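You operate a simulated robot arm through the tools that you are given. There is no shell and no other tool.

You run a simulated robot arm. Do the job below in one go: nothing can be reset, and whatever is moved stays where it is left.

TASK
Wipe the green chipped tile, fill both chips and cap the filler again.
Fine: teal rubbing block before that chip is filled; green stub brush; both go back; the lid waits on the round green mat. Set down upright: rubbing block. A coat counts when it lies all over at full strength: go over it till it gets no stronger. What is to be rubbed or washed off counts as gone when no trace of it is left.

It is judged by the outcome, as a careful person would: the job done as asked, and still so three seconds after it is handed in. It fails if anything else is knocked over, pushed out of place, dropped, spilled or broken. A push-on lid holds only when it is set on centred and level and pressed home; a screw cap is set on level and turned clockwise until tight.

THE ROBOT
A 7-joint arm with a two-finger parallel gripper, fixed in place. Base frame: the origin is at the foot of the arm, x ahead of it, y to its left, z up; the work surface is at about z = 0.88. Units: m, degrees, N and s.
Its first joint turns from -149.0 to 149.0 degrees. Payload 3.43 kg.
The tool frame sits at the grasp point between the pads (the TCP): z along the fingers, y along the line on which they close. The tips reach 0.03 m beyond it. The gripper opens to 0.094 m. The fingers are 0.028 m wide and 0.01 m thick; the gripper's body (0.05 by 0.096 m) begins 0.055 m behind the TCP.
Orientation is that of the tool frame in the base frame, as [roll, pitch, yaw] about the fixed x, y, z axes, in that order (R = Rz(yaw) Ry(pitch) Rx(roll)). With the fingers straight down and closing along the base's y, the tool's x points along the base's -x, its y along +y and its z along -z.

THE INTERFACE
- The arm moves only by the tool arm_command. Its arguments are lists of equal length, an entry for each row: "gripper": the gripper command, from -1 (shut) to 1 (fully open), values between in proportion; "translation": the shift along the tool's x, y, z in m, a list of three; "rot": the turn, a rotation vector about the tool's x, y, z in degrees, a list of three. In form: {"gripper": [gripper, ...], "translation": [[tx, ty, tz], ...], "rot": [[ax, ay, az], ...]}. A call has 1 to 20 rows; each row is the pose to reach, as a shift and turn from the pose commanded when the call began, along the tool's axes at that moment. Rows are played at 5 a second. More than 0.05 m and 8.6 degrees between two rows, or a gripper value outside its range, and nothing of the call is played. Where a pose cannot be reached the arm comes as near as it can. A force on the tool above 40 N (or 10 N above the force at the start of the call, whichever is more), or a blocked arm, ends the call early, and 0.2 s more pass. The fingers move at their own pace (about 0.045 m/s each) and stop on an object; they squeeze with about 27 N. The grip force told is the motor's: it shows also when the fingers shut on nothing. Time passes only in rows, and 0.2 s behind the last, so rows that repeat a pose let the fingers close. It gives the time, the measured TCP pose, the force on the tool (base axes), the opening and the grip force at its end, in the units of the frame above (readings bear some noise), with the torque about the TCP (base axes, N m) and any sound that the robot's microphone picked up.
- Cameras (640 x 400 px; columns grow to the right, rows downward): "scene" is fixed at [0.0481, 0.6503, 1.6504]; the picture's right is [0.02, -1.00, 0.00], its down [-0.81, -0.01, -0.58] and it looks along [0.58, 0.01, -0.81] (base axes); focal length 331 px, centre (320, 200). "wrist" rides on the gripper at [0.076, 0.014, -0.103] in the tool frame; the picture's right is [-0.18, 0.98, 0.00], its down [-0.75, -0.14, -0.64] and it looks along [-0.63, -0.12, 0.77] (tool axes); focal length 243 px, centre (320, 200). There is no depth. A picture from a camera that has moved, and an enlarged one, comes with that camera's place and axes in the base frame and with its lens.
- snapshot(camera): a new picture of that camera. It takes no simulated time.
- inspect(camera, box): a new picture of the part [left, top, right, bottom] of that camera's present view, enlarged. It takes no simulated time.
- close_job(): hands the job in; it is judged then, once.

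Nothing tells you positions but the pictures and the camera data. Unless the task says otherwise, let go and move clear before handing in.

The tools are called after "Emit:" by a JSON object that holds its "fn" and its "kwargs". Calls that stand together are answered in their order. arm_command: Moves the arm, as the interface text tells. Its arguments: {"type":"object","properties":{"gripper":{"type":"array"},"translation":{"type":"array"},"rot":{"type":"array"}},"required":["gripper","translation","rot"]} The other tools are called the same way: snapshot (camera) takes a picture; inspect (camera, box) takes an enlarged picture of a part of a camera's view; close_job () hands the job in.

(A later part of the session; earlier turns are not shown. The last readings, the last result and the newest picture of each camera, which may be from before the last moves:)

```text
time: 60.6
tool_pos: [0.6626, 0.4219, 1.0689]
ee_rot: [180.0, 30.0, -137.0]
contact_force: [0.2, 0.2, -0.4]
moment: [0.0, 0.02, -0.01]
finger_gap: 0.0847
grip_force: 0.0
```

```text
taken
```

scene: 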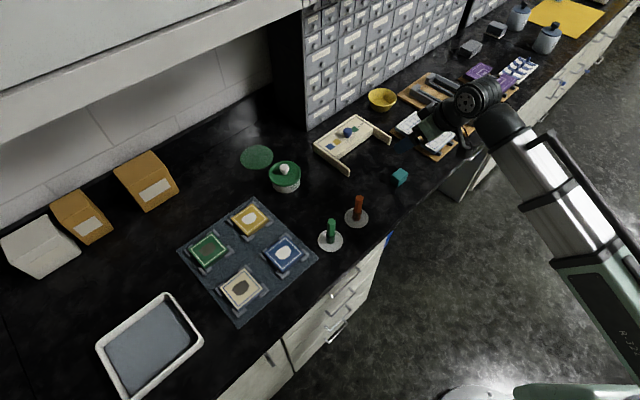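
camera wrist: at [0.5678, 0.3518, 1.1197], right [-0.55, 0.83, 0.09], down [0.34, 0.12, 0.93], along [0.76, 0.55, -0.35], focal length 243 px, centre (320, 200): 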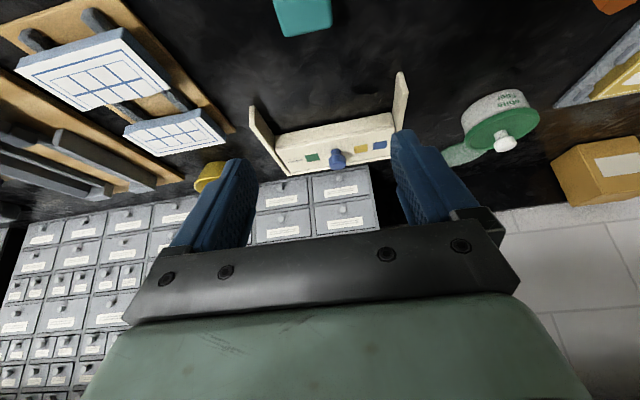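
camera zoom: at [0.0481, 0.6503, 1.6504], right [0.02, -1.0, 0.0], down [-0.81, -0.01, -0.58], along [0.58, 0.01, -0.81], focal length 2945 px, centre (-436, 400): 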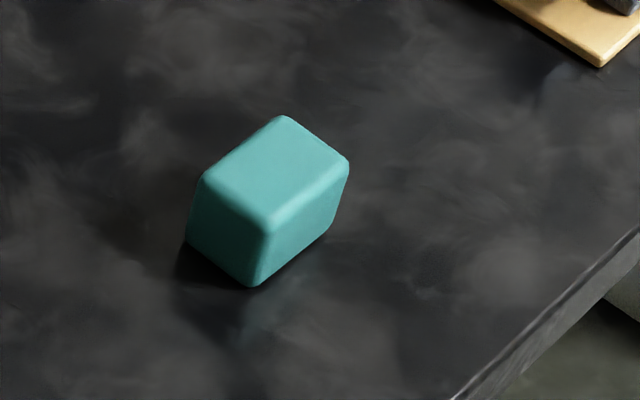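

The block is back, upright, within a couple of millimetres of where it was. Now I move toward the filler pot to look closely at its lid.

Emit:
{"fn": "arm_command", "kwargs": {"gripper": [0.8, 0.8, 0.8, 0.8, 0.8, 0.8], "translation": [[-0.0144, 0.0396, 0.0158], [-0.0288, 0.0791, 0.0316], [-0.0432, 0.1187, 0.0475], [-0.0576, 0.1583, 0.0633], [-0.072, 0.1978, 0.0791], [-0.0864, 0.2374, 0.0949]], "rot": [[-0.42, 0, -0.72], [-0.83, 0, -1.44], [-1.25, 0, -2.17], [-1.67, 0, -2.89], [-2.08, 0, -3.61], [-2.5, 0, -4.33]]}}

Emit:
{"fn": "snapshot", "kwargs": {"camera": "wrist"}}

Emit:
{"fn": "inspect", "kwargs": {"camera": "wrist", "box": [240, 20, 400, 160]}}

Emit:
{"fn": "inspect", "kwargs": {"camera": "scene", "box": [260, 150, 310, 200]}}

```text
time: 62.0
tool_pos: [0.59, 0.6789, 1.0285]
ee_rot: [-179.9, 30.1, -132.1]
contact_force: [0.2, -0.2, -1.1]
moment: [0.01, -0.01, -0.01]
finger_gap: 0.0846
grip_force: 0.1
```

```text
taken
camera wrist: at [0.5002, 0.6017, 1.0795], right [-0.62, 0.78, 0.09], down [0.33, 0.15, 0.93], along [0.71, 0.61, -0.35], focal length 243 px, centre (320, 200)
```

wrist: 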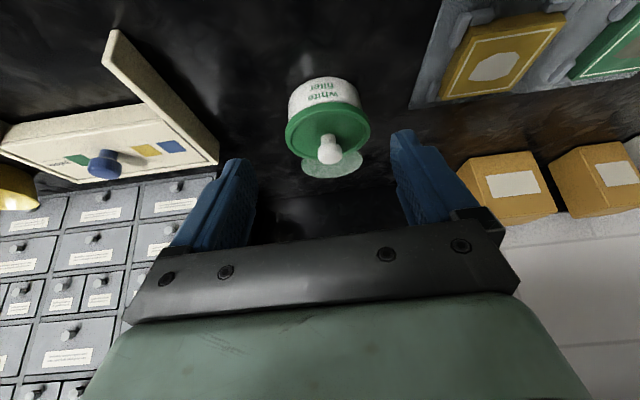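

```text
2.86 times, centred on (320, 90) of wrist
camera zoom: at [0.5002, 0.6017, 1.0795], right [-0.62, 0.78, 0.09], down [0.33, 0.15, 0.93], along [0.71, 0.61, -0.35], focal length 693 px, centre (320, 514)
```

zoom: 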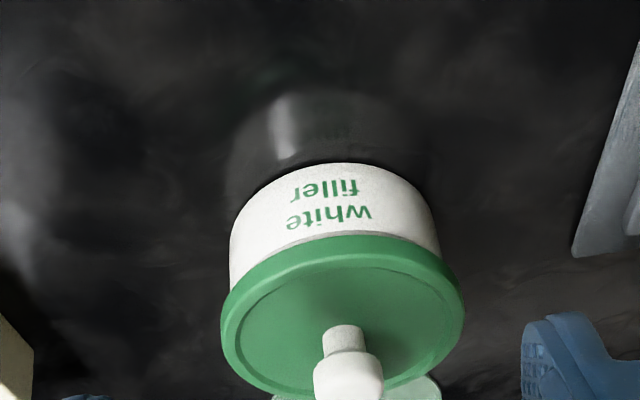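

```text
8.00 times, centred on (285, 175) of scene
camera zoom: at [0.0481, 0.6503, 1.6504], right [0.02, -1.0, 0.0], down [-0.81, -0.01, -0.58], along [0.58, 0.01, -0.81], focal length 2651 px, centre (600, 400)
```

zoom: 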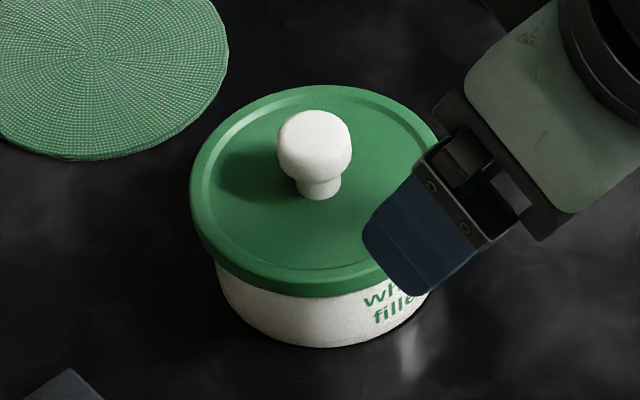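

I place the pot's knob at (0.664, 0.764), with the lid top at z≈0.917 and the knob head centred at z≈0.942. I'll move over it with open fingers.

Emit:
{"fn": "arm_command", "kwargs": {"gripper": [0.8, 0.8, 0.8, 0.8], "translation": [[-0.0195, 0.0005, 0.0195], [-0.039, 0.001, 0.039], [-0.0585, 0.0016, 0.0585], [-0.0779, 0.0022, 0.0779]], "rot": [[0, 0, 0], [0, 0, 0], [0, 0, 0], [0, 0, 0]]}}

Emit:
{"fn": "snapshot", "kwargs": {"camera": "wrist"}}

Emit:
{"fn": "inspect", "kwargs": {"camera": "scene", "box": [250, 130, 330, 200]}}

```text
time: 63.0
tool_pos: [0.659, 0.7596, 0.9993]
ee_rot: [-180.0, 30.1, -132.1]
contact_force: [-0.5, 0.1, 0.3]
moment: [0.02, -0.03, 0.01]
finger_gap: 0.0845
grip_force: 0.1
```

```text
taken
camera wrist: at [0.5704, 0.6821, 1.0509], right [-0.62, 0.78, 0.09], down [0.33, 0.15, 0.93], along [0.71, 0.61, -0.35], focal length 243 px, centre (320, 200)
```

wrist: 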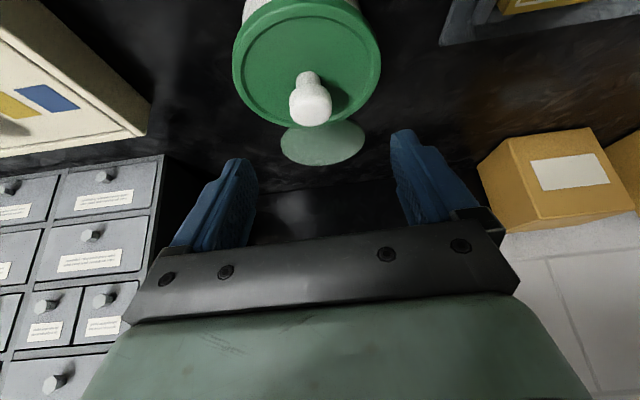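

```text
5.71 times, centred on (290, 165) of scene
camera zoom: at [0.0481, 0.6503, 1.6504], right [0.02, -1.0, 0.0], down [-0.81, -0.01, -0.58], along [0.58, 0.01, -0.81], focal length 1893 px, centre (491, 400)
```

zoom: 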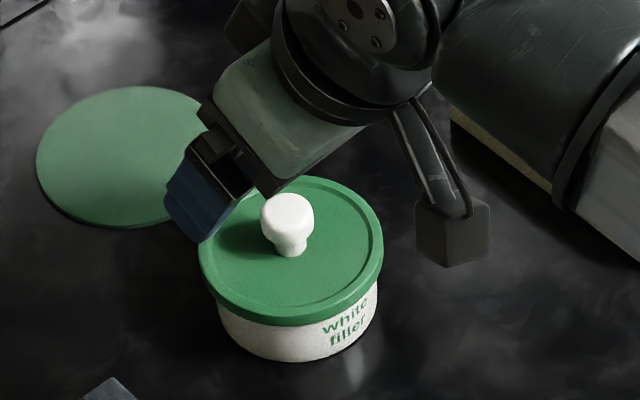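

The knob is centred between the fingers. Descending around it.

Emit:
{"fn": "arm_command", "kwargs": {"gripper": [0.8, 0.8, 0.8, 0.8], "translation": [[0.0055, -0.0005, 0.0095], [0.011, -0.001, 0.0191], [0.0165, -0.0015, 0.0286], [0.022, -0.0015, 0.0381]], "rot": [[0, 0, 0], [0, 0, 0], [0, 0, 0], [0, 0, 0]]}}

Emit:
{"fn": "snapshot", "kwargs": {"camera": "wrist"}}

Emit:
{"fn": "inspect", "kwargs": {"camera": "scene", "box": [250, 130, 330, 200]}}

```text
time: 64.0
tool_pos: [0.661, 0.758, 0.9601]
ee_rot: [180.0, 30.4, -132.0]
contact_force: [-1.7, -2.5, 25.5]
moment: [-0.06, -0.05, 0.03]
finger_gap: 0.0848
grip_force: 0.2
```

```text
taken
camera wrist: at [0.5714, 0.68, 1.01], right [-0.62, 0.78, 0.09], down [0.32, 0.15, 0.94], along [0.71, 0.61, -0.34], focal length 243 px, centre (320, 200)
```

wrist: 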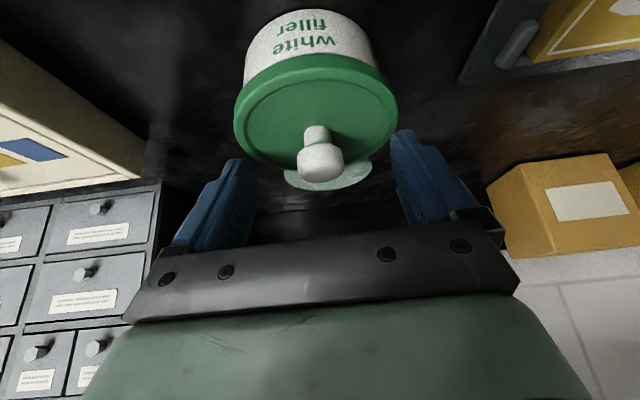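

```text
5.71 times, centred on (290, 165) of scene
camera zoom: at [0.0481, 0.6503, 1.6504], right [0.02, -1.0, 0.0], down [-0.81, -0.01, -0.58], along [0.58, 0.01, -0.81], focal length 1893 px, centre (491, 400)
```

zoom: 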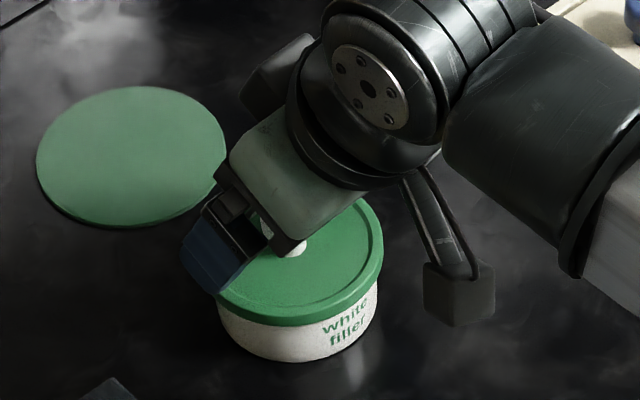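

The open fingertips touched the lid's raised rim. I back up, narrow the fingers so they fit inside the rim, then descend again.

Emit:
{"fn": "arm_command", "kwargs": {"gripper": [0.8, 0.4, 0.0, -0.05, -0.05], "translation": [[-0.006, 0, -0.0104], [-0.01, 0, -0.0173], [-0.01, 0, -0.0173], [-0.01, 0, -0.0173], [-0.01, 0, -0.0173]], "rot": [[0, 0, 0], [0, 0, 0], [0, 0, 0], [0, 0, 0], [0, 0, 0]]}}

Emit:
{"fn": "snapshot", "kwargs": {"camera": "wrist"}}

Emit:
{"fn": "inspect", "kwargs": {"camera": "wrist", "box": [210, 20, 430, 220]}}

```text
time: 65.2
tool_pos: [0.6607, 0.7587, 0.9757]
ee_rot: [179.9, 30.0, -132.1]
contact_force: [0.2, -0.1, 1.0]
moment: [0.01, 0.02, -0.02]
finger_gap: 0.0447
grip_force: 0.0
```

```text
taken
camera wrist: at [0.5716, 0.6814, 1.027], right [-0.62, 0.78, 0.09], down [0.33, 0.15, 0.93], along [0.71, 0.61, -0.35], focal length 243 px, centre (320, 200)
```

wrist: 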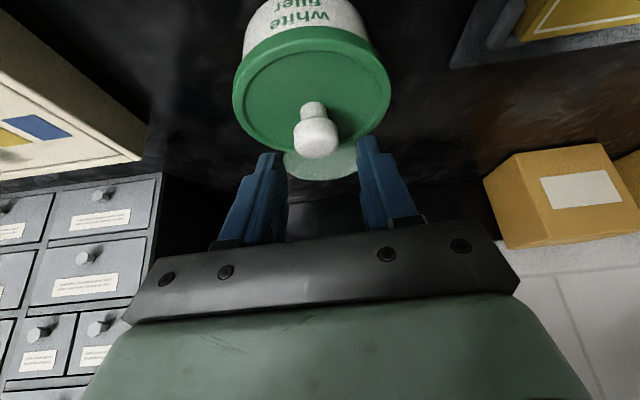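

```text
2.00 times, centred on (320, 120) of wrist
camera zoom: at [0.5716, 0.6814, 1.027], right [-0.62, 0.78, 0.09], down [0.33, 0.15, 0.93], along [0.71, 0.61, -0.35], focal length 485 px, centre (320, 360)
```

zoom: 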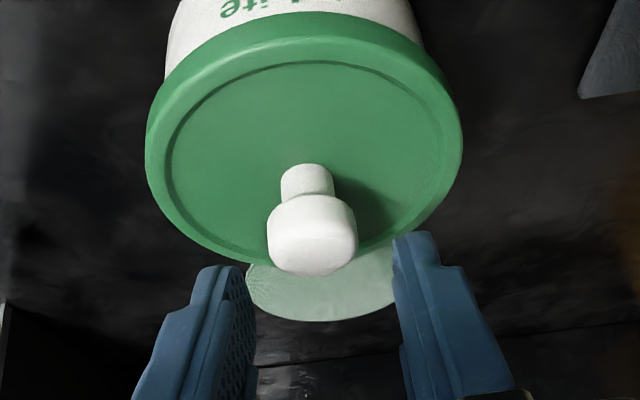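

The knob is between the narrowed fingers. Descending about 19 mm.

Emit:
{"fn": "arm_command", "kwargs": {"gripper": [-0.05, -0.05, -0.05], "translation": [[0.004, 0, 0.0069], [0.008, 0, 0.0139], [0.0095, 0, 0.0165]], "rot": [[0, 0, 0], [0, 0, 0], [0, 0, 0]]}}

Emit:
{"fn": "inspect", "kwargs": {"camera": "wrist", "box": [210, 20, 430, 220]}}

```text
time: 66.0
tool_pos: [0.6609, 0.7593, 0.9592]
ee_rot: [179.9, 30.3, -132.1]
contact_force: [-3.5, 0.1, 22.6]
moment: [0.02, 0.05, -0.02]
finger_gap: 0.0446
grip_force: 0.0
```

```text
2.00 times, centred on (320, 120) of wrist
camera zoom: at [0.5717, 0.6804, 1.0102], right [-0.62, 0.78, 0.09], down [0.32, 0.15, 0.93], along [0.71, 0.61, -0.34], focal length 485 px, centre (320, 360)
```

zoom: 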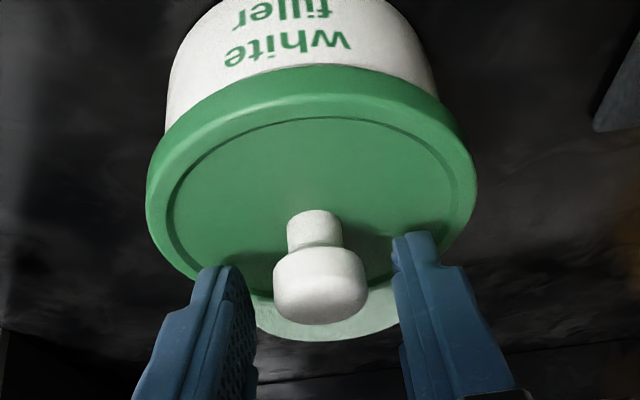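

The fingertips rest on the lid face, and the knob head lies well within the pads. I ease up 3 mm and close.

Emit:
{"fn": "arm_command", "kwargs": {"gripper": [-0.05, -0.3, -1, -1, -1, -1], "translation": [[-0.0017, 0, -0.0029], [-0.0017, 0, -0.0029], [-0.0017, 0, -0.0029], [-0.0017, 0, -0.0029], [-0.0017, 0, -0.0029], [-0.0017, 0, -0.0029]], "rot": [[0, 0, 0], [0, 0, 0], [0, 0, 0], [0, 0, 0], [0, 0, 0], [0, 0, 0]]}}

Emit:
{"fn": "inspect", "kwargs": {"camera": "wrist", "box": [210, 20, 430, 220]}}

```text
time: 67.4
tool_pos: [0.6599, 0.758, 0.9601]
ee_rot: [180.0, 30.0, -132.1]
contact_force: [-5.5, 4.5, 8.2]
moment: [0.09, 0.12, 0.0]
finger_gap: 0.0239
grip_force: 26.6
```

```text
2.00 times, centred on (320, 120) of wrist
camera zoom: at [0.5724, 0.6806, 1.0112], right [-0.62, 0.78, 0.09], down [0.33, 0.15, 0.93], along [0.71, 0.61, -0.35], focal length 485 px, centre (320, 360)
```

zoom: 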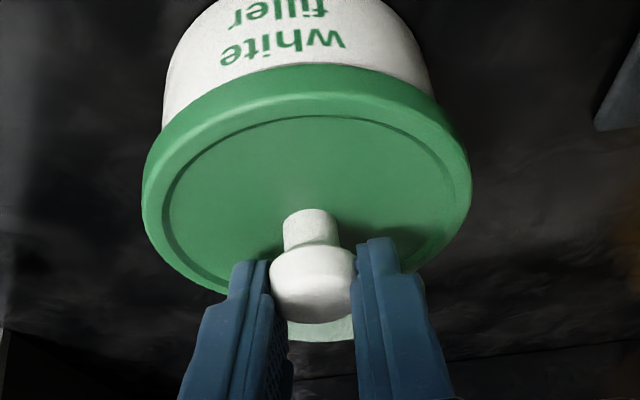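

The knob is gripped, with a slight sideways load. I relieve it by a millimetre before pulling.

Emit:
{"fn": "arm_command", "kwargs": {"gripper": [-1, -1], "translation": [[0, 0.001, 0], [0, 0.0015, 0]], "rot": [[0, 0, 0], [0, 0, 0]]}}

```text
time: 68.0
tool_pos: [0.6612, 0.7586, 0.9598]
ee_rot: [-179.9, 30.0, -132.2]
contact_force: [3.6, -1.0, 4.4]
moment: [0.01, -0.18, 0.03]
finger_gap: 0.0236
grip_force: 27.2
```

Load is nearly neutral. Pulling the lid straight up slowly.

Emit:
{"fn": "arm_command", "kwargs": {"gripper": [-1, -1, -1, -1, -1, -1], "translation": [[-0.0015, 0, -0.0026], [-0.003, 0, -0.0052], [-0.005, 0, -0.0087], [-0.0075, 0, -0.013], [-0.01, 0, -0.0173], [-0.0125, 0, -0.0217]], "rot": [[0, 0, 0], [0, 0, 0], [0, 0, 0], [0, 0, 0], [0, 0, 0], [0, 0, 0]]}}

Emit:
{"fn": "snapshot", "kwargs": {"camera": "wrist"}}

Emit:
{"fn": "inspect", "kwargs": {"camera": "scene", "box": [250, 130, 330, 200]}}

```text
time: 69.4
tool_pos: [0.6597, 0.7596, 0.9842]
ee_rot: [-179.9, 30.0, -132.1]
contact_force: [0.1, 0.6, 0.8]
moment: [0.01, 0.01, -0.03]
finger_gap: 0.0237
grip_force: 27.1
heard: snap
```

```text
taken
camera wrist: at [0.5706, 0.6817, 1.0354], right [-0.62, 0.78, 0.09], down [0.33, 0.15, 0.93], along [0.71, 0.61, -0.35], focal length 243 px, centre (320, 200)
```

wrist: 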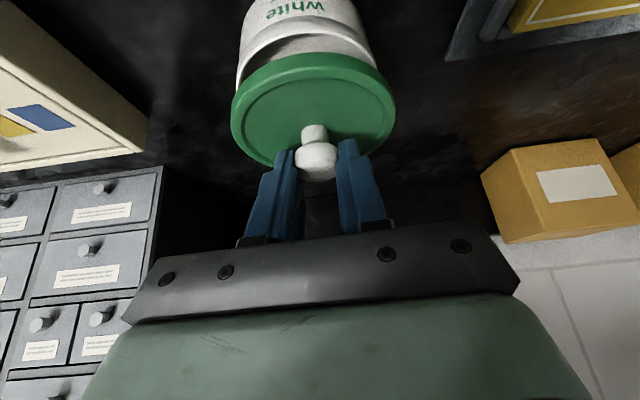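

```text
5.71 times, centred on (290, 165) of scene
camera zoom: at [0.0481, 0.6503, 1.6504], right [0.02, -1.0, 0.0], down [-0.81, -0.01, -0.58], along [0.58, 0.01, -0.81], focal length 1893 px, centre (491, 400)
```

zoom: 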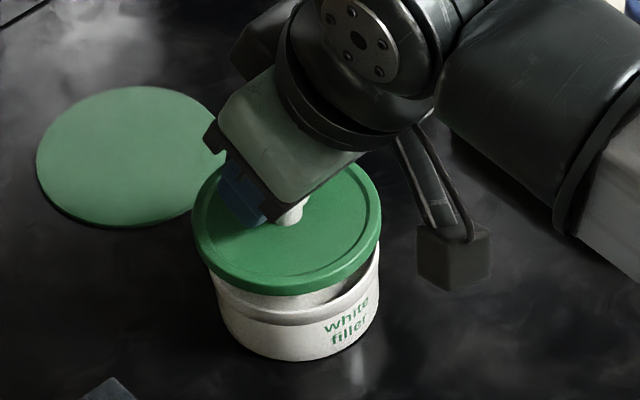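

The lid came free with a snap and hangs level. I raise it a little and carry it out over the green mat.

Emit:
{"fn": "arm_command", "kwargs": {"gripper": [-1, -1, -1, -1, -1], "translation": [[-0.009, 0, -0.0156], [-0.0372, -0.0016, 0.0007], [-0.0654, -0.0033, 0.017], [-0.0936, -0.005, 0.0333], [-0.1219, -0.0066, 0.0496]], "rot": [[0, 0, 0], [0, 0, 0], [0, 0, 0], [0, 0, 0], [0, 0, 0]]}}

Emit:
{"fn": "snapshot", "kwargs": {"camera": "wrist"}}

Emit:
{"fn": "inspect", "kwargs": {"camera": "scene", "box": [230, 120, 330, 200]}}

```text
time: 70.6
tool_pos: [0.7514, 0.8525, 1.0018]
ee_rot: [-180.0, 30.0, -132.1]
contact_force: [-0.5, -0.3, -1.1]
moment: [-0.01, 0.01, 0.01]
finger_gap: 0.0237
grip_force: 26.2
```

```text
taken
camera wrist: at [0.6635, 0.7744, 1.0533], right [-0.62, 0.78, 0.09], down [0.33, 0.15, 0.93], along [0.71, 0.61, -0.35], focal length 243 px, centre (320, 200)
```

wrist: 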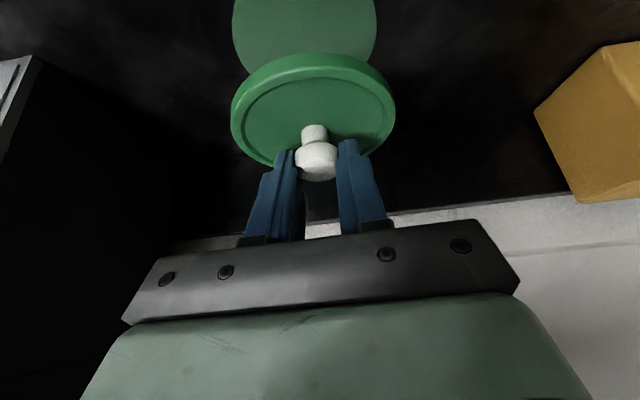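

```text
5.00 times, centred on (280, 160) of scene
camera zoom: at [0.0481, 0.6503, 1.6504], right [0.02, -1.0, 0.0], down [-0.81, -0.01, -0.58], along [0.58, 0.01, -0.81], focal length 1657 px, centre (520, 400)
```

zoom: 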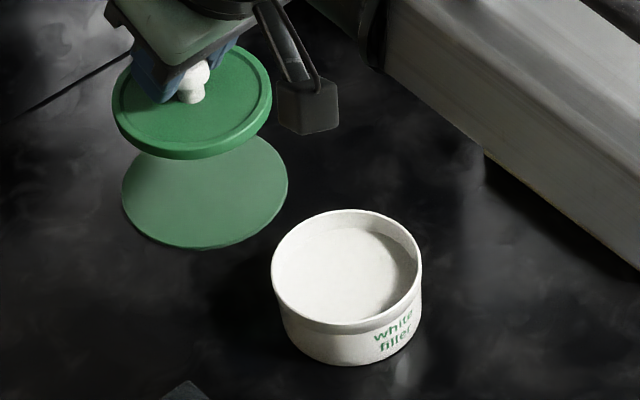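

The lid is above the mat. I lower it most of the way and then check its centring from both cameras.

Emit:
{"fn": "arm_command", "kwargs": {"gripper": [-1, -1, -1, -1], "translation": [[0.008, 0, 0.0139], [0.016, 0, 0.0277], [0.022, 0, 0.0381], [0.025, 0, 0.0433]], "rot": [[0, 0, 0], [0, 0, 0], [0, 0, 0], [0, 0, 0]]}}

Emit:
{"fn": "snapshot", "kwargs": {"camera": "wrist"}}

Emit:
{"fn": "inspect", "kwargs": {"camera": "scene", "box": [230, 130, 300, 190]}}

```text
time: 71.6
tool_pos: [0.7525, 0.8509, 0.9517]
ee_rot: [-180.0, 30.0, -132.1]
contact_force: [-1.0, -0.1, 1.1]
moment: [0.03, 0.0, -0.01]
finger_gap: 0.0237
grip_force: 27.6
```

```text
taken
camera wrist: at [0.663, 0.7735, 1.004], right [-0.62, 0.78, 0.09], down [0.33, 0.15, 0.93], along [0.71, 0.61, -0.35], focal length 243 px, centre (320, 200)
```

wrist: 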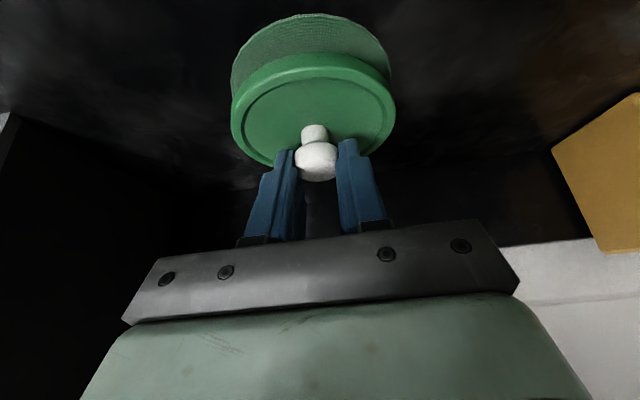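

```text
6.67 times, centred on (265, 160) of scene
camera zoom: at [0.0481, 0.6503, 1.6504], right [0.02, -1.0, 0.0], down [-0.81, -0.01, -0.58], along [0.58, 0.01, -0.81], focal length 2209 px, centre (687, 467)
```

zoom: 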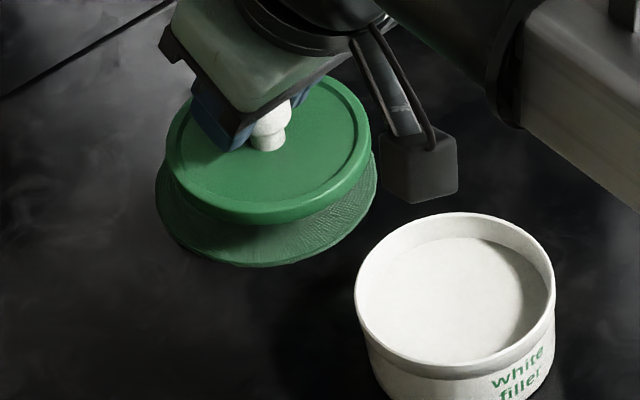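

The lid is within a few millimetres of the mat's centre. Lowering gently to contact.

Emit:
{"fn": "arm_command", "kwargs": {"gripper": [-1, -1, -1, -1], "translation": [[0.002, 0, 0.0035], [0.004, 0, 0.0069], [0.0055, 0, 0.0095], [0.0065, 0, 0.0113]], "rot": [[0, 0, 0], [0, 0, 0], [0, 0, 0], [0, 0, 0]]}}

Emit:
{"fn": "inspect", "kwargs": {"camera": "scene", "box": [230, 130, 300, 190]}}

```text
time: 72.6
tool_pos: [0.7538, 0.8515, 0.9388]
ee_rot: [-180.0, 29.9, -132.1]
contact_force: [-0.4, 0.0, -1.2]
moment: [-0.03, -0.01, -0.03]
finger_gap: 0.0237
grip_force: 26.2
```

```text
6.67 times, centred on (265, 160) of scene
camera zoom: at [0.0481, 0.6503, 1.6504], right [0.02, -1.0, 0.0], down [-0.81, -0.01, -0.58], along [0.58, 0.01, -0.81], focal length 2209 px, centre (687, 467)
```

zoom: 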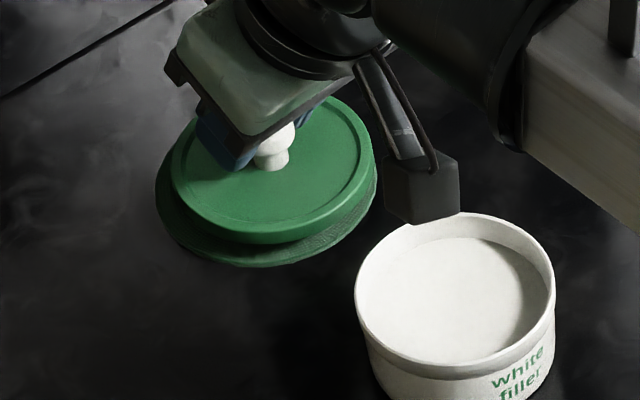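

Not yet touching. I shift slightly to centre on the mat and continue down.

Emit:
{"fn": "arm_command", "kwargs": {"gripper": [-1, -1, -1, -1], "translation": [[0.001, 0.002, 0], [0.002, 0.004, 0.0012], [0.003, 0.004, 0.0029], [0.004, 0.004, 0.0046]], "rot": [[0, 0, 0], [0, 0, 0], [0, 0, 0], [0, 0, 0]]}}

Emit:
{"fn": "inspect", "kwargs": {"camera": "scene", "box": [230, 130, 300, 190]}}

```text
time: 73.6
tool_pos: [0.7482, 0.8538, 0.9334]
ee_rot: [-180.0, 30.0, -132.1]
contact_force: [-0.2, 0.4, -0.6]
moment: [0.03, 0.03, 0.04]
finger_gap: 0.0237
grip_force: 27.4
```

```text
6.67 times, centred on (265, 160) of scene
camera zoom: at [0.0481, 0.6503, 1.6504], right [0.02, -1.0, 0.0], down [-0.81, -0.01, -0.58], along [0.58, 0.01, -0.81], focal length 2209 px, centre (687, 467)
```

zoom: 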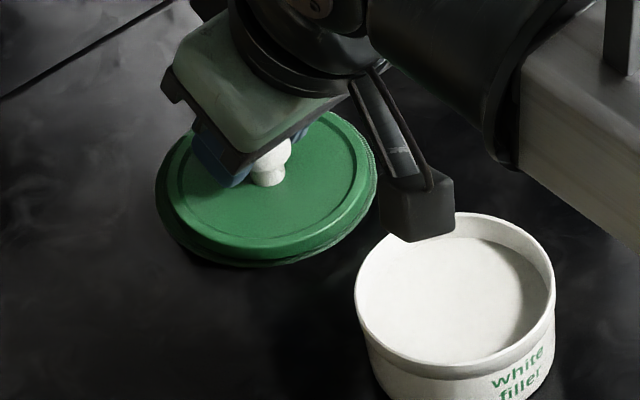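

Nearly down, still no contact. A few more millimetres.

Emit:
{"fn": "arm_command", "kwargs": {"gripper": [-1, -1, -1, -1], "translation": [[0.0008, 0.001, 0.0013], [0.0015, 0.002, 0.0026], [0.0022, 0.002, 0.0039], [0.0022, 0.002, 0.0039]], "rot": [[0, 0, 0], [0, 0, 0], [0, 0, 0], [0, 0, 0]]}}

```text
time: 74.6
tool_pos: [0.746, 0.8543, 0.9293]
ee_rot: [180.0, 30.0, -132.1]
contact_force: [-0.1, -0.4, -0.4]
moment: [0.01, -0.02, 0.01]
finger_gap: 0.0237
grip_force: 27.0
```

Emit:
{"fn": "arm_command", "kwargs": {"gripper": [-1, -1, -1, -1], "translation": [[0.0005, 0, 0.0009], [0.001, 0, 0.0017], [0.0015, 0, 0.0026], [0.002, 0, 0.0035]], "rot": [[0, 0, 0], [0, 0, 0], [0, 0, 0], [0, 0, 0]]}}

Emit:
{"fn": "inspect", "kwargs": {"camera": "scene", "box": [230, 130, 300, 190]}}

```text
time: 75.6
tool_pos: [0.7478, 0.855, 0.9254]
ee_rot: [180.0, 30.1, -132.1]
contact_force: [-0.1, 0.1, 2.2]
moment: [-0.07, -0.03, -0.02]
finger_gap: 0.024
grip_force: 27.4
```

```text
6.67 times, centred on (265, 160) of scene
camera zoom: at [0.0481, 0.6503, 1.6504], right [0.02, -1.0, 0.0], down [-0.81, -0.01, -0.58], along [0.58, 0.01, -0.81], focal length 2209 px, centre (687, 467)
```

zoom: 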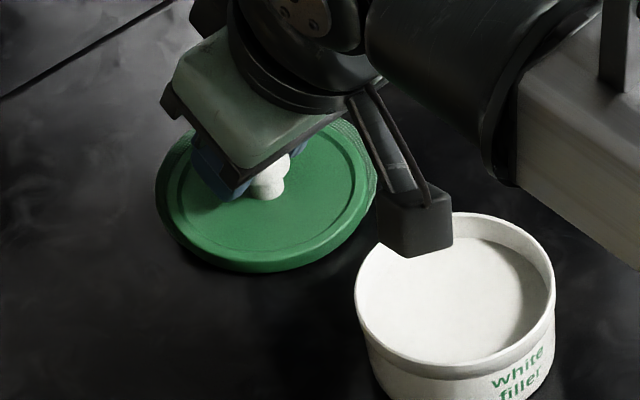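

The lid touches, but sits about 6 mm toward the near side of the mat. I lift slightly, shift it to centre, and set it down again.

Emit:
{"fn": "arm_command", "kwargs": {"gripper": [-1, -1, -1, -1, -1, -1], "translation": [[-0.002, 0, -0.0035], [-0.0038, -0.0023, -0.0025], [-0.0055, -0.0045, -0.0015], [-0.0045, -0.0045, 0.0003], [-0.0035, -0.0045, 0.002], [-0.0033, -0.0045, 0.0023]], "rot": [[0, 0, 0], [0, 0, 0], [0, 0, 0], [0, 0, 0], [0, 0, 0], [0, 0, 0]]}}

Emit:
{"fn": "inspect", "kwargs": {"camera": "scene", "box": [230, 130, 300, 190]}}

```text
time: 77.0
tool_pos: [0.7535, 0.8547, 0.9262]
ee_rot: [-180.0, 30.0, -132.1]
contact_force: [0.1, 1.8, 2.8]
moment: [0.0, 0.04, -0.01]
finger_gap: 0.0242
grip_force: 27.0
```

```text
6.67 times, centred on (265, 160) of scene
camera zoom: at [0.0481, 0.6503, 1.6504], right [0.02, -1.0, 0.0], down [-0.81, -0.01, -0.58], along [0.58, 0.01, -0.81], focal length 2209 px, centre (687, 467)
```

zoom: 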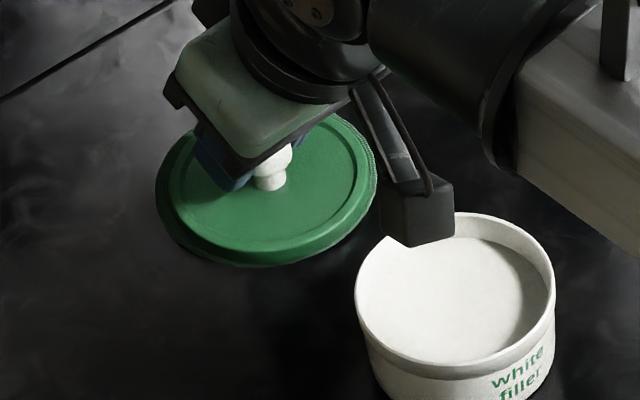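

The lid now sits properly on the mat. I open the fingers just enough and back straight up.

Emit:
{"fn": "arm_command", "kwargs": {"gripper": [-0.5, -0.1, -0.05, -0.05], "translation": [[0, 0, 0], [0, 0, 0], [0, 0, 0], [0, 0, 0]], "rot": [[0, 0, 0], [0, 0, 0], [0, 0, 0], [0, 0, 0]]}}

Emit:
{"fn": "arm_command", "kwargs": {"gripper": [-0.05, -0.05, -0.05, -0.05], "translation": [[-0.0075, 0, -0.013], [-0.02, 0, -0.0346], [-0.035, 0, -0.0606], [-0.05, 0, -0.0866]], "rot": [[0, 0, 0], [0, 0, 0], [0, 0, 0], [0, 0, 0]]}}

Emit:
{"fn": "snapshot", "kwargs": {"camera": "wrist"}}

Emit:
{"fn": "inspect", "kwargs": {"camera": "scene", "box": [230, 130, 330, 210]}}

```text
time: 78.0
tool_pos: [0.7528, 0.8544, 0.9251]
ee_rot: [179.9, 30.0, -132.2]
contact_force: [-1.9, -0.6, 4.8]
moment: [-0.04, 0.03, 0.01]
finger_gap: 0.0432
grip_force: 0.1
```

```text
time: 79.0
tool_pos: [0.7522, 0.8547, 1.0237]
ee_rot: [-180.0, 30.0, -132.1]
contact_force: [0.0, -1.1, 0.1]
moment: [0.0, 0.01, -0.04]
finger_gap: 0.0446
grip_force: 0.0
```

```text
taken
camera wrist: at [0.6627, 0.7769, 1.0754], right [-0.62, 0.78, 0.09], down [0.33, 0.15, 0.93], along [0.71, 0.61, -0.35], focal length 243 px, centre (320, 200)
```

wrist: 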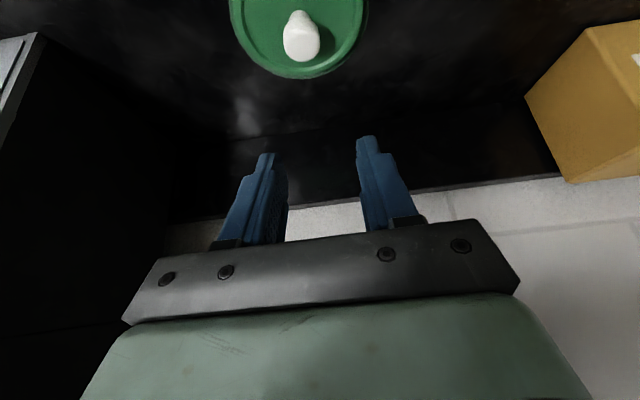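

```text
5.00 times, centred on (280, 170) of scene
camera zoom: at [0.0481, 0.6503, 1.6504], right [0.02, -1.0, 0.0], down [-0.81, -0.01, -0.58], along [0.58, 0.01, -0.81], focal length 1657 px, centre (520, 350)
```

zoom: 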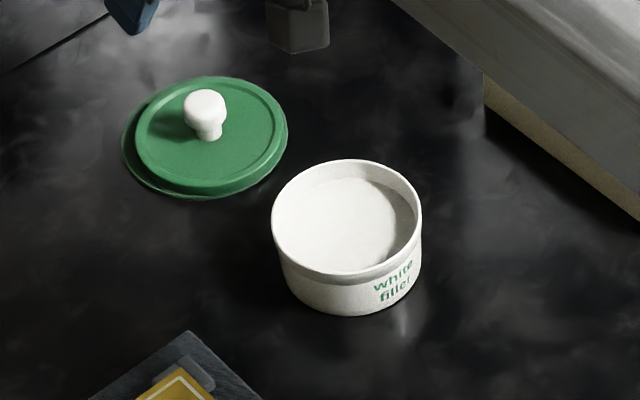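

The lid waits on the mat and the pot is open. Now I retract to look at the green brush and its handle orientation.

Emit:
{"fn": "arm_command", "kwargs": {"gripper": [0, 0, 0.2, 0.4, 0.4, 0.4, 0.4, 0.4, 0.4, 0.4, 0.4], "translation": [[-0.02, 0, -0.0346], [0.0185, 0.0049, -0.0591], [0.0569, 0.0099, -0.0836], [0.0954, 0.0148, -0.1082], [0.1338, 0.0197, -0.1327], [0.1723, 0.0247, -0.1572], [0.2108, 0.0296, -0.1817], [0.2492, 0.0345, -0.2062], [0.2877, 0.0394, -0.2308], [0.3261, 0.0444, -0.2553], [0.3646, 0.0493, -0.2798]], "rot": [[0, 0, 0], [-0.6, 0, -1.05], [-1.21, 0, -2.1], [-1.82, 0, -3.14], [-2.42, 0, -4.19], [-3.03, 0, -5.24], [-3.63, 0, -6.29], [-4.24, 0, -7.34], [-4.84, 0, -8.38], [-5.45, 0, -9.43], [-6.05, 0, -10.48]]}}

Emit:
{"fn": "snapshot", "kwargs": {"camera": "wrist"}}

Emit:
{"fn": "snapshot", "kwargs": {"camera": "scene"}}

```text
time: 81.4
tool_pos: [0.4121, 0.5513, 1.0867]
ee_rot: [179.9, 30.0, -119.9]
contact_force: [0.0, 0.7, -0.4]
moment: [0.01, 0.02, 0.0]
finger_gap: 0.066
grip_force: 0.0
```

```text
taken
camera wrist: at [0.3407, 0.4561, 1.1374], right [-0.77, 0.63, 0.09], down [0.29, 0.22, 0.93], along [0.57, 0.75, -0.35], focal length 243 px, centre (320, 200)
```

wrist: 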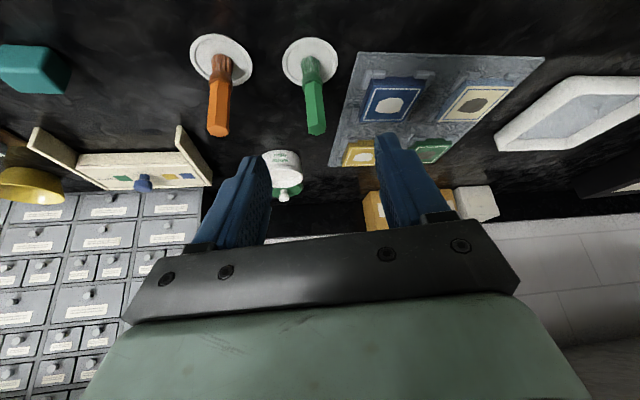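

```text
taken
```

scene: 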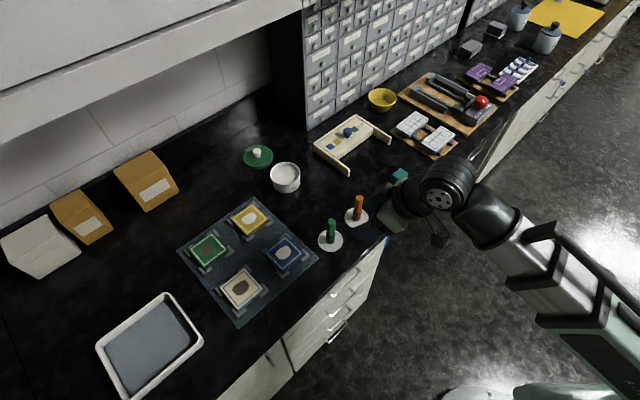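

Emit:
{"fn": "inspect", "kwargs": {"camera": "wrist", "box": [270, 25, 360, 145]}}

Emit:
{"fn": "inspect", "kwargs": {"camera": "scene", "box": [312, 210, 352, 255]}}

```text
3.33 times, centred on (315, 85) of wrist
camera zoom: at [0.3407, 0.4561, 1.1374], right [-0.77, 0.63, 0.09], down [0.29, 0.22, 0.93], along [0.57, 0.75, -0.35], focal length 809 px, centre (337, 583)
```

zoom: 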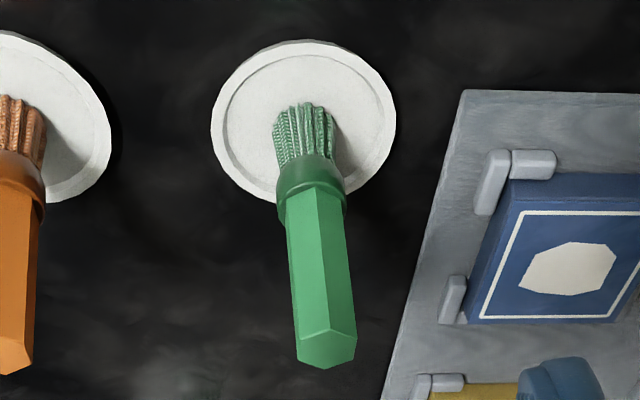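

```text
8.89 times, centred on (332, 232) of scene
camera zoom: at [0.0481, 0.6503, 1.6504], right [0.02, -1.0, 0.0], down [-0.81, -0.01, -0.58], along [0.58, 0.01, -0.81], focal length 2945 px, centre (213, -89)
```

zoom: 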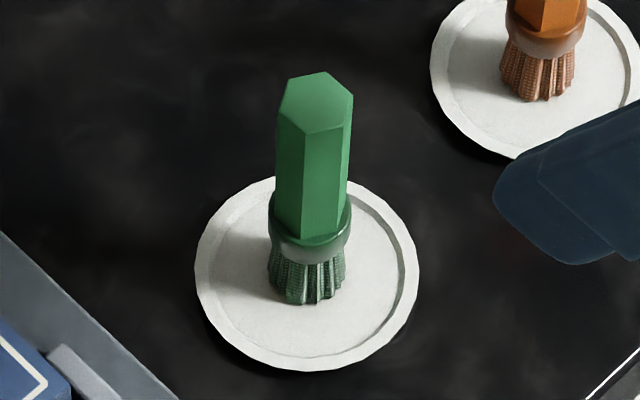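

The green brush stands at about (0.468, 0.631), top at z≈0.976, and its handle flats suit a gripper yaw of about 44°. I line up above it.

Emit:
{"fn": "arm_command", "kwargs": {"gripper": [0.4, 0.4, 0.4, 0.4], "translation": [[-0.0133, -0.0018, 0.0226], [-0.0266, -0.0036, 0.0452], [-0.0398, -0.0053, 0.0678], [-0.0531, -0.0071, 0.0904]], "rot": [[1.98, 0, 3.42], [3.95, 0, 6.84], [5.93, 0, 10.26], [7.9, 0, 13.68]]}}

Emit:
{"fn": "snapshot", "kwargs": {"camera": "wrist"}}

Emit:
{"fn": "inspect", "kwargs": {"camera": "wrist", "box": [230, 0, 430, 160]}}

Emit:
{"fn": "inspect", "kwargs": {"camera": "scene", "box": [300, 180, 380, 250]}}

```text
time: 82.4
tool_pos: [0.4627, 0.6259, 1.0333]
ee_rot: [180.0, 30.1, -135.8]
contact_force: [0.5, -0.7, -0.2]
moment: [-0.01, -0.03, 0.0]
finger_gap: 0.0657
grip_force: 0.0
```

```text
taken
camera wrist: at [0.3683, 0.5542, 1.0844], right [-0.57, 0.82, 0.09], down [0.34, 0.13, 0.93], along [0.75, 0.56, -0.35], focal length 243 px, centre (320, 200)
```

wrist: 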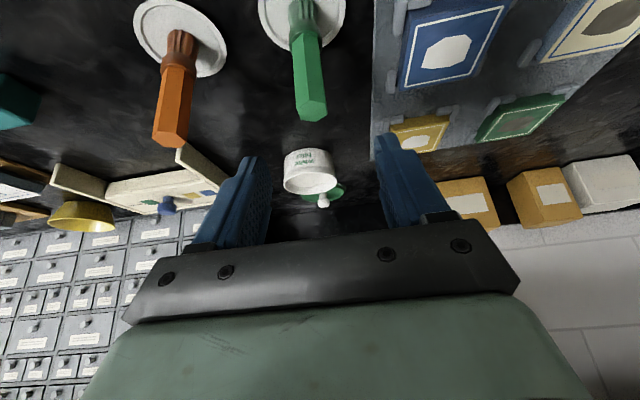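

```text
2.50 times, centred on (330, 80) of wrist
camera zoom: at [0.3683, 0.5542, 1.0844], right [-0.57, 0.82, 0.09], down [0.34, 0.13, 0.93], along [0.75, 0.56, -0.35], focal length 606 px, centre (295, 500)
```

zoom: 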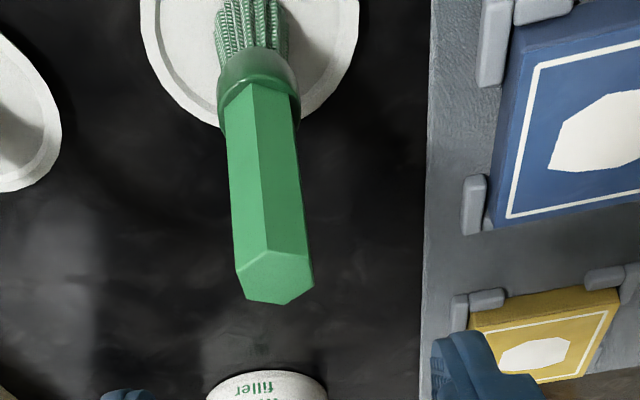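

```text
5.71 times, centred on (340, 215) of scene
camera zoom: at [0.0481, 0.6503, 1.6504], right [0.02, -1.0, 0.0], down [-0.81, -0.01, -0.58], along [0.58, 0.01, -0.81], focal length 1893 px, centre (206, 114)
```

zoom: 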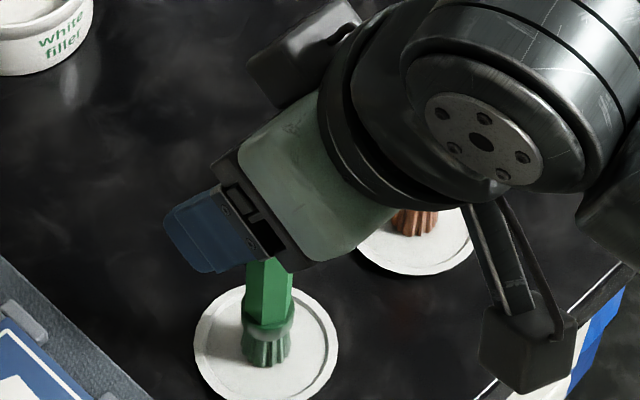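

Alignment is right on. Descending around the brush handle.

Emit:
{"fn": "arm_command", "kwargs": {"gripper": [0.4, 0.4, 0.4, 0.4], "translation": [[0.011, 0, 0.019], [0.022, 0, 0.0381], [0.031, 0, 0.0537], [0.0365, 0, 0.0632]], "rot": [[0, 0, 0], [0, 0, 0], [0, 0, 0], [0, 0, 0]]}}

Emit:
{"fn": "snapshot", "kwargs": {"camera": "wrist"}}

Emit:
{"fn": "inspect", "kwargs": {"camera": "scene", "box": [300, 180, 380, 250]}}

```text
time: 83.4
tool_pos: [0.4628, 0.6266, 0.9579]
ee_rot: [179.9, 30.0, -135.8]
contact_force: [0.4, 0.7, 1.1]
moment: [0.0, 0.02, 0.01]
finger_gap: 0.0658
grip_force: 0.0
```

```text
taken
camera wrist: at [0.3682, 0.5534, 1.0108], right [-0.57, 0.82, 0.09], down [0.34, 0.13, 0.93], along [0.75, 0.56, -0.35], focal length 243 px, centre (320, 200)
```

wrist: 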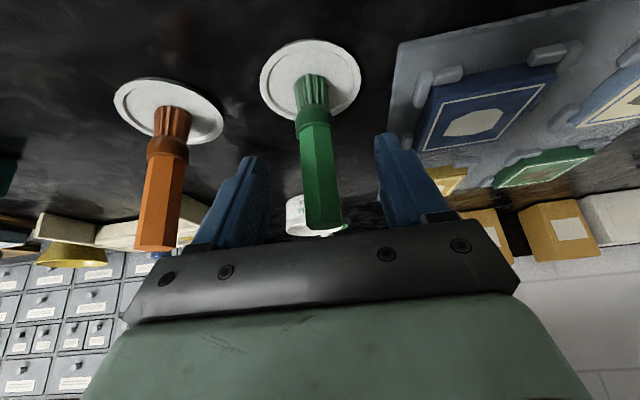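

```text
5.71 times, centred on (340, 215) of scene
camera zoom: at [0.0481, 0.6503, 1.6504], right [0.02, -1.0, 0.0], down [-0.81, -0.01, -0.58], along [0.58, 0.01, -0.81], focal length 1893 px, centre (206, 114)
```

zoom: 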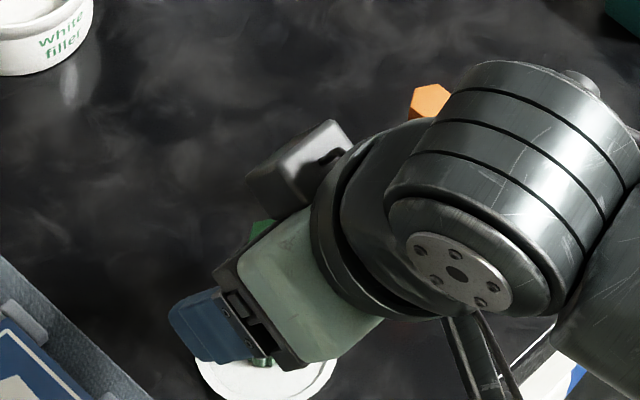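

The handle is between the pads with clearance all round. Closing.

Emit:
{"fn": "arm_command", "kwargs": {"gripper": [0, -0.5, -1, -1, -1, -1], "translation": [[0, 0, 0], [0, 0, 0], [0, 0, 0], [0, 0, 0], [0, 0, 0], [0, 0, 0]], "rot": [[0, 0, 0], [0, 0, 0], [0, 0, 0], [0, 0, 0], [0, 0, 0], [0, 0, 0]]}}

Emit:
{"fn": "snapshot", "kwargs": {"camera": "wrist"}}

```text
time: 84.8
tool_pos: [0.4626, 0.6258, 0.9604]
ee_rot: [180.0, 30.1, -135.8]
contact_force: [-0.3, -0.2, -0.4]
moment: [0.02, 0.04, 0.01]
finger_gap: 0.0267
grip_force: 26.9
```

```text
taken
camera wrist: at [0.3683, 0.5535, 1.0111], right [-0.57, 0.82, 0.09], down [0.34, 0.13, 0.93], along [0.75, 0.56, -0.35], focal length 243 px, centre (320, 200)
```

wrist: 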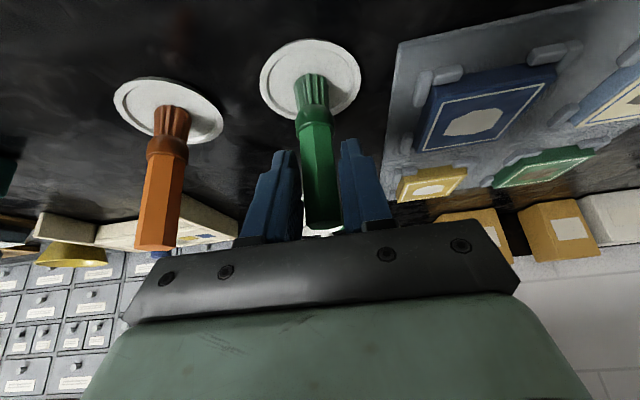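

The gap reads 2.7 cm, wider than I expected. Checking closely how it grips.

Emit:
{"fn": "inspect", "kwargs": {"camera": "wrist", "box": [250, 40, 410, 240]}}

Emit:
{"fn": "inspect", "kwargs": {"camera": "scene", "box": [310, 200, 370, 260]}}

```text
2.00 times, centred on (330, 140) of wrist
camera zoom: at [0.3683, 0.5535, 1.0111], right [-0.57, 0.82, 0.09], down [0.34, 0.13, 0.93], along [0.75, 0.56, -0.35], focal length 485 px, centre (300, 320)
```

zoom: 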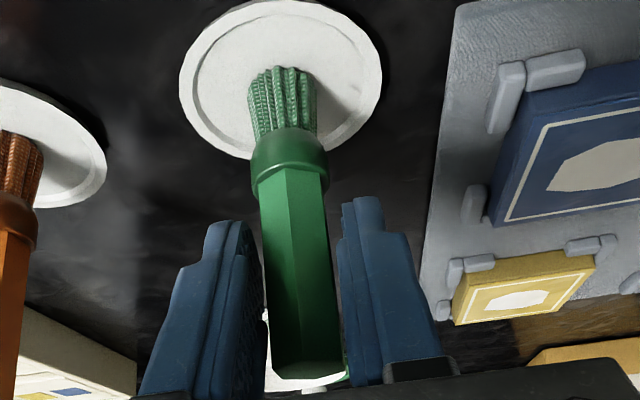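

```text
6.67 times, centred on (340, 230) of scene
camera zoom: at [0.0481, 0.6503, 1.6504], right [0.02, -1.0, 0.0], down [-0.81, -0.01, -0.58], along [0.58, 0.01, -0.81], focal length 2209 px, centre (187, 0)
```

zoom: 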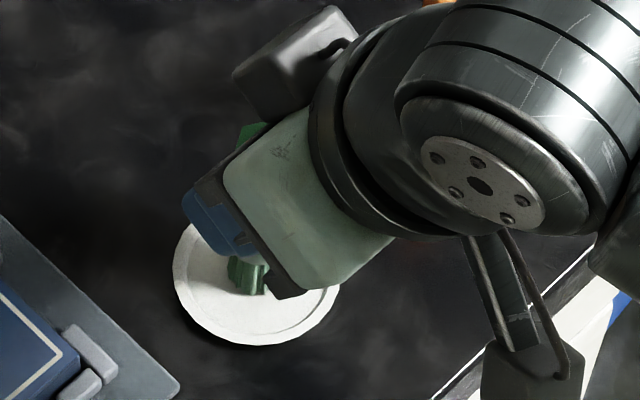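

The handle is held between both pads. I lift it straight up and check that the dish stays behind.

Emit:
{"fn": "arm_command", "kwargs": {"gripper": [-1, -1, -1, -1], "translation": [[-0.005, 0, -0.0087], [-0.0175, 0, -0.0303], [-0.035, 0, -0.0606], [-0.0525, 0, -0.0909]], "rot": [[0, 0, 0], [0, 0, 0], [0, 0, 0], [0, 0, 0]]}}

Emit:
{"fn": "snapshot", "kwargs": {"camera": "wrist"}}

Emit:
{"fn": "inspect", "kwargs": {"camera": "scene", "box": [300, 170, 380, 260]}}

```text
time: 85.8
tool_pos: [0.4656, 0.6278, 1.0639]
ee_rot: [-180.0, 30.0, -135.8]
contact_force: [0.6, -0.5, -1.2]
moment: [0.01, 0.01, 0.0]
finger_gap: 0.0267
grip_force: 27.3
```

```text
taken
camera wrist: at [0.3713, 0.5547, 1.1154], right [-0.57, 0.82, 0.09], down [0.34, 0.13, 0.93], along [0.75, 0.56, -0.35], focal length 243 px, centre (320, 200)
```

wrist: 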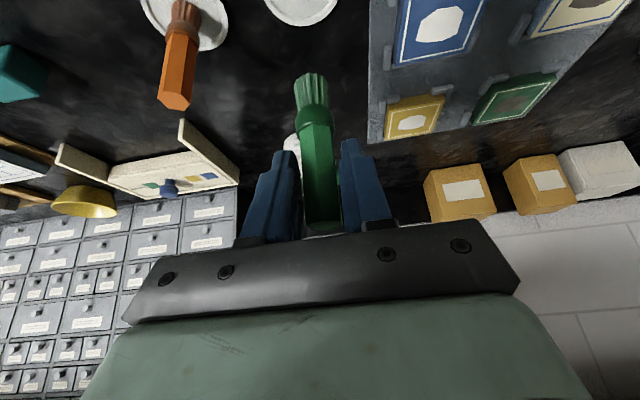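

```text
4.44 times, centred on (340, 215) of scene
camera zoom: at [0.0481, 0.6503, 1.6504], right [0.02, -1.0, 0.0], down [-0.81, -0.01, -0.58], along [0.58, 0.01, -0.81], focal length 1473 px, centre (231, 133)
```

zoom: 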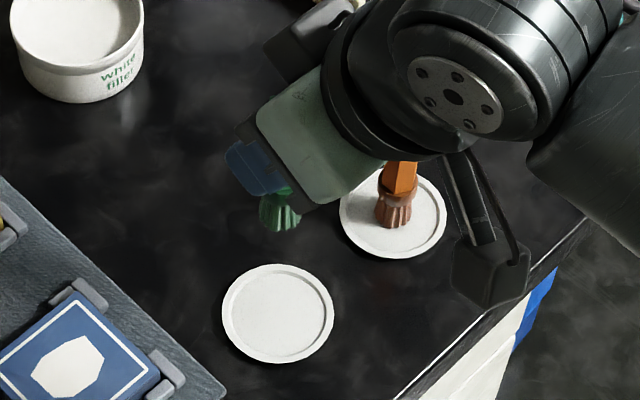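

Brush in hand; the dish stayed put. I carry the brush over the open pot.

Emit:
{"fn": "arm_command", "kwargs": {"gripper": [-1, -1, -1, -1, -1, -1], "translation": [[-0.0308, -0.007, 0.0243], [-0.0615, -0.0139, 0.0486], [-0.0923, -0.0209, 0.0729], [-0.1231, -0.0278, 0.0972], [-0.1538, -0.0348, 0.1215], [-0.1846, -0.0417, 0.1458]], "rot": [[0, 0, 0], [0, 0, 0], [0, 0, 0], [0, 0, 0], [0, 0, 0], [0, 0, 0]]}}

Emit:
{"fn": "snapshot", "kwargs": {"camera": "wrist"}}

Emit:
{"fn": "inspect", "kwargs": {"camera": "scene", "box": [245, 130, 325, 200]}}

```text
time: 87.2
tool_pos: [0.6593, 0.7585, 1.0305]
ee_rot: [-179.9, 30.1, -135.7]
contact_force: [-0.6, -0.6, 0.3]
moment: [0.03, -0.02, 0.0]
finger_gap: 0.0268
grip_force: 27.0
```

```text
taken
camera wrist: at [0.5659, 0.6857, 1.0824], right [-0.57, 0.82, 0.09], down [0.34, 0.13, 0.93], along [0.75, 0.56, -0.35], focal length 243 px, centre (320, 200)
```

wrist: 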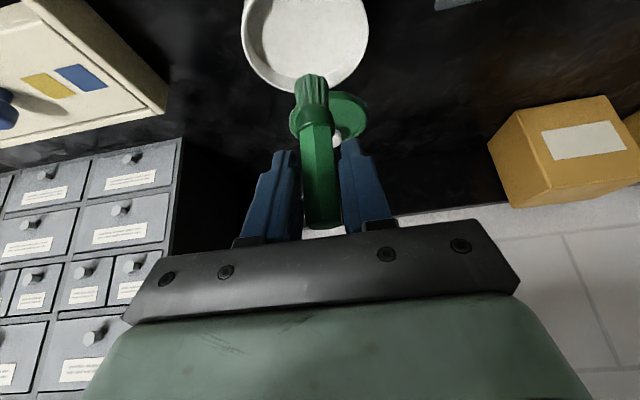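

```text
5.71 times, centred on (285, 165) of scene
camera zoom: at [0.0481, 0.6503, 1.6504], right [0.02, -1.0, 0.0], down [-0.81, -0.01, -0.58], along [0.58, 0.01, -0.81], focal length 1893 px, centre (520, 400)
```

zoom: 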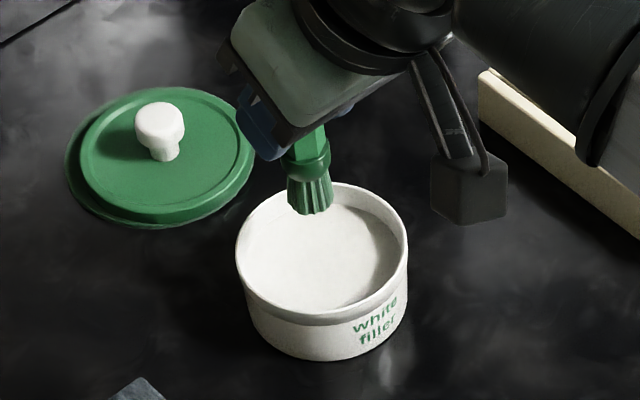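

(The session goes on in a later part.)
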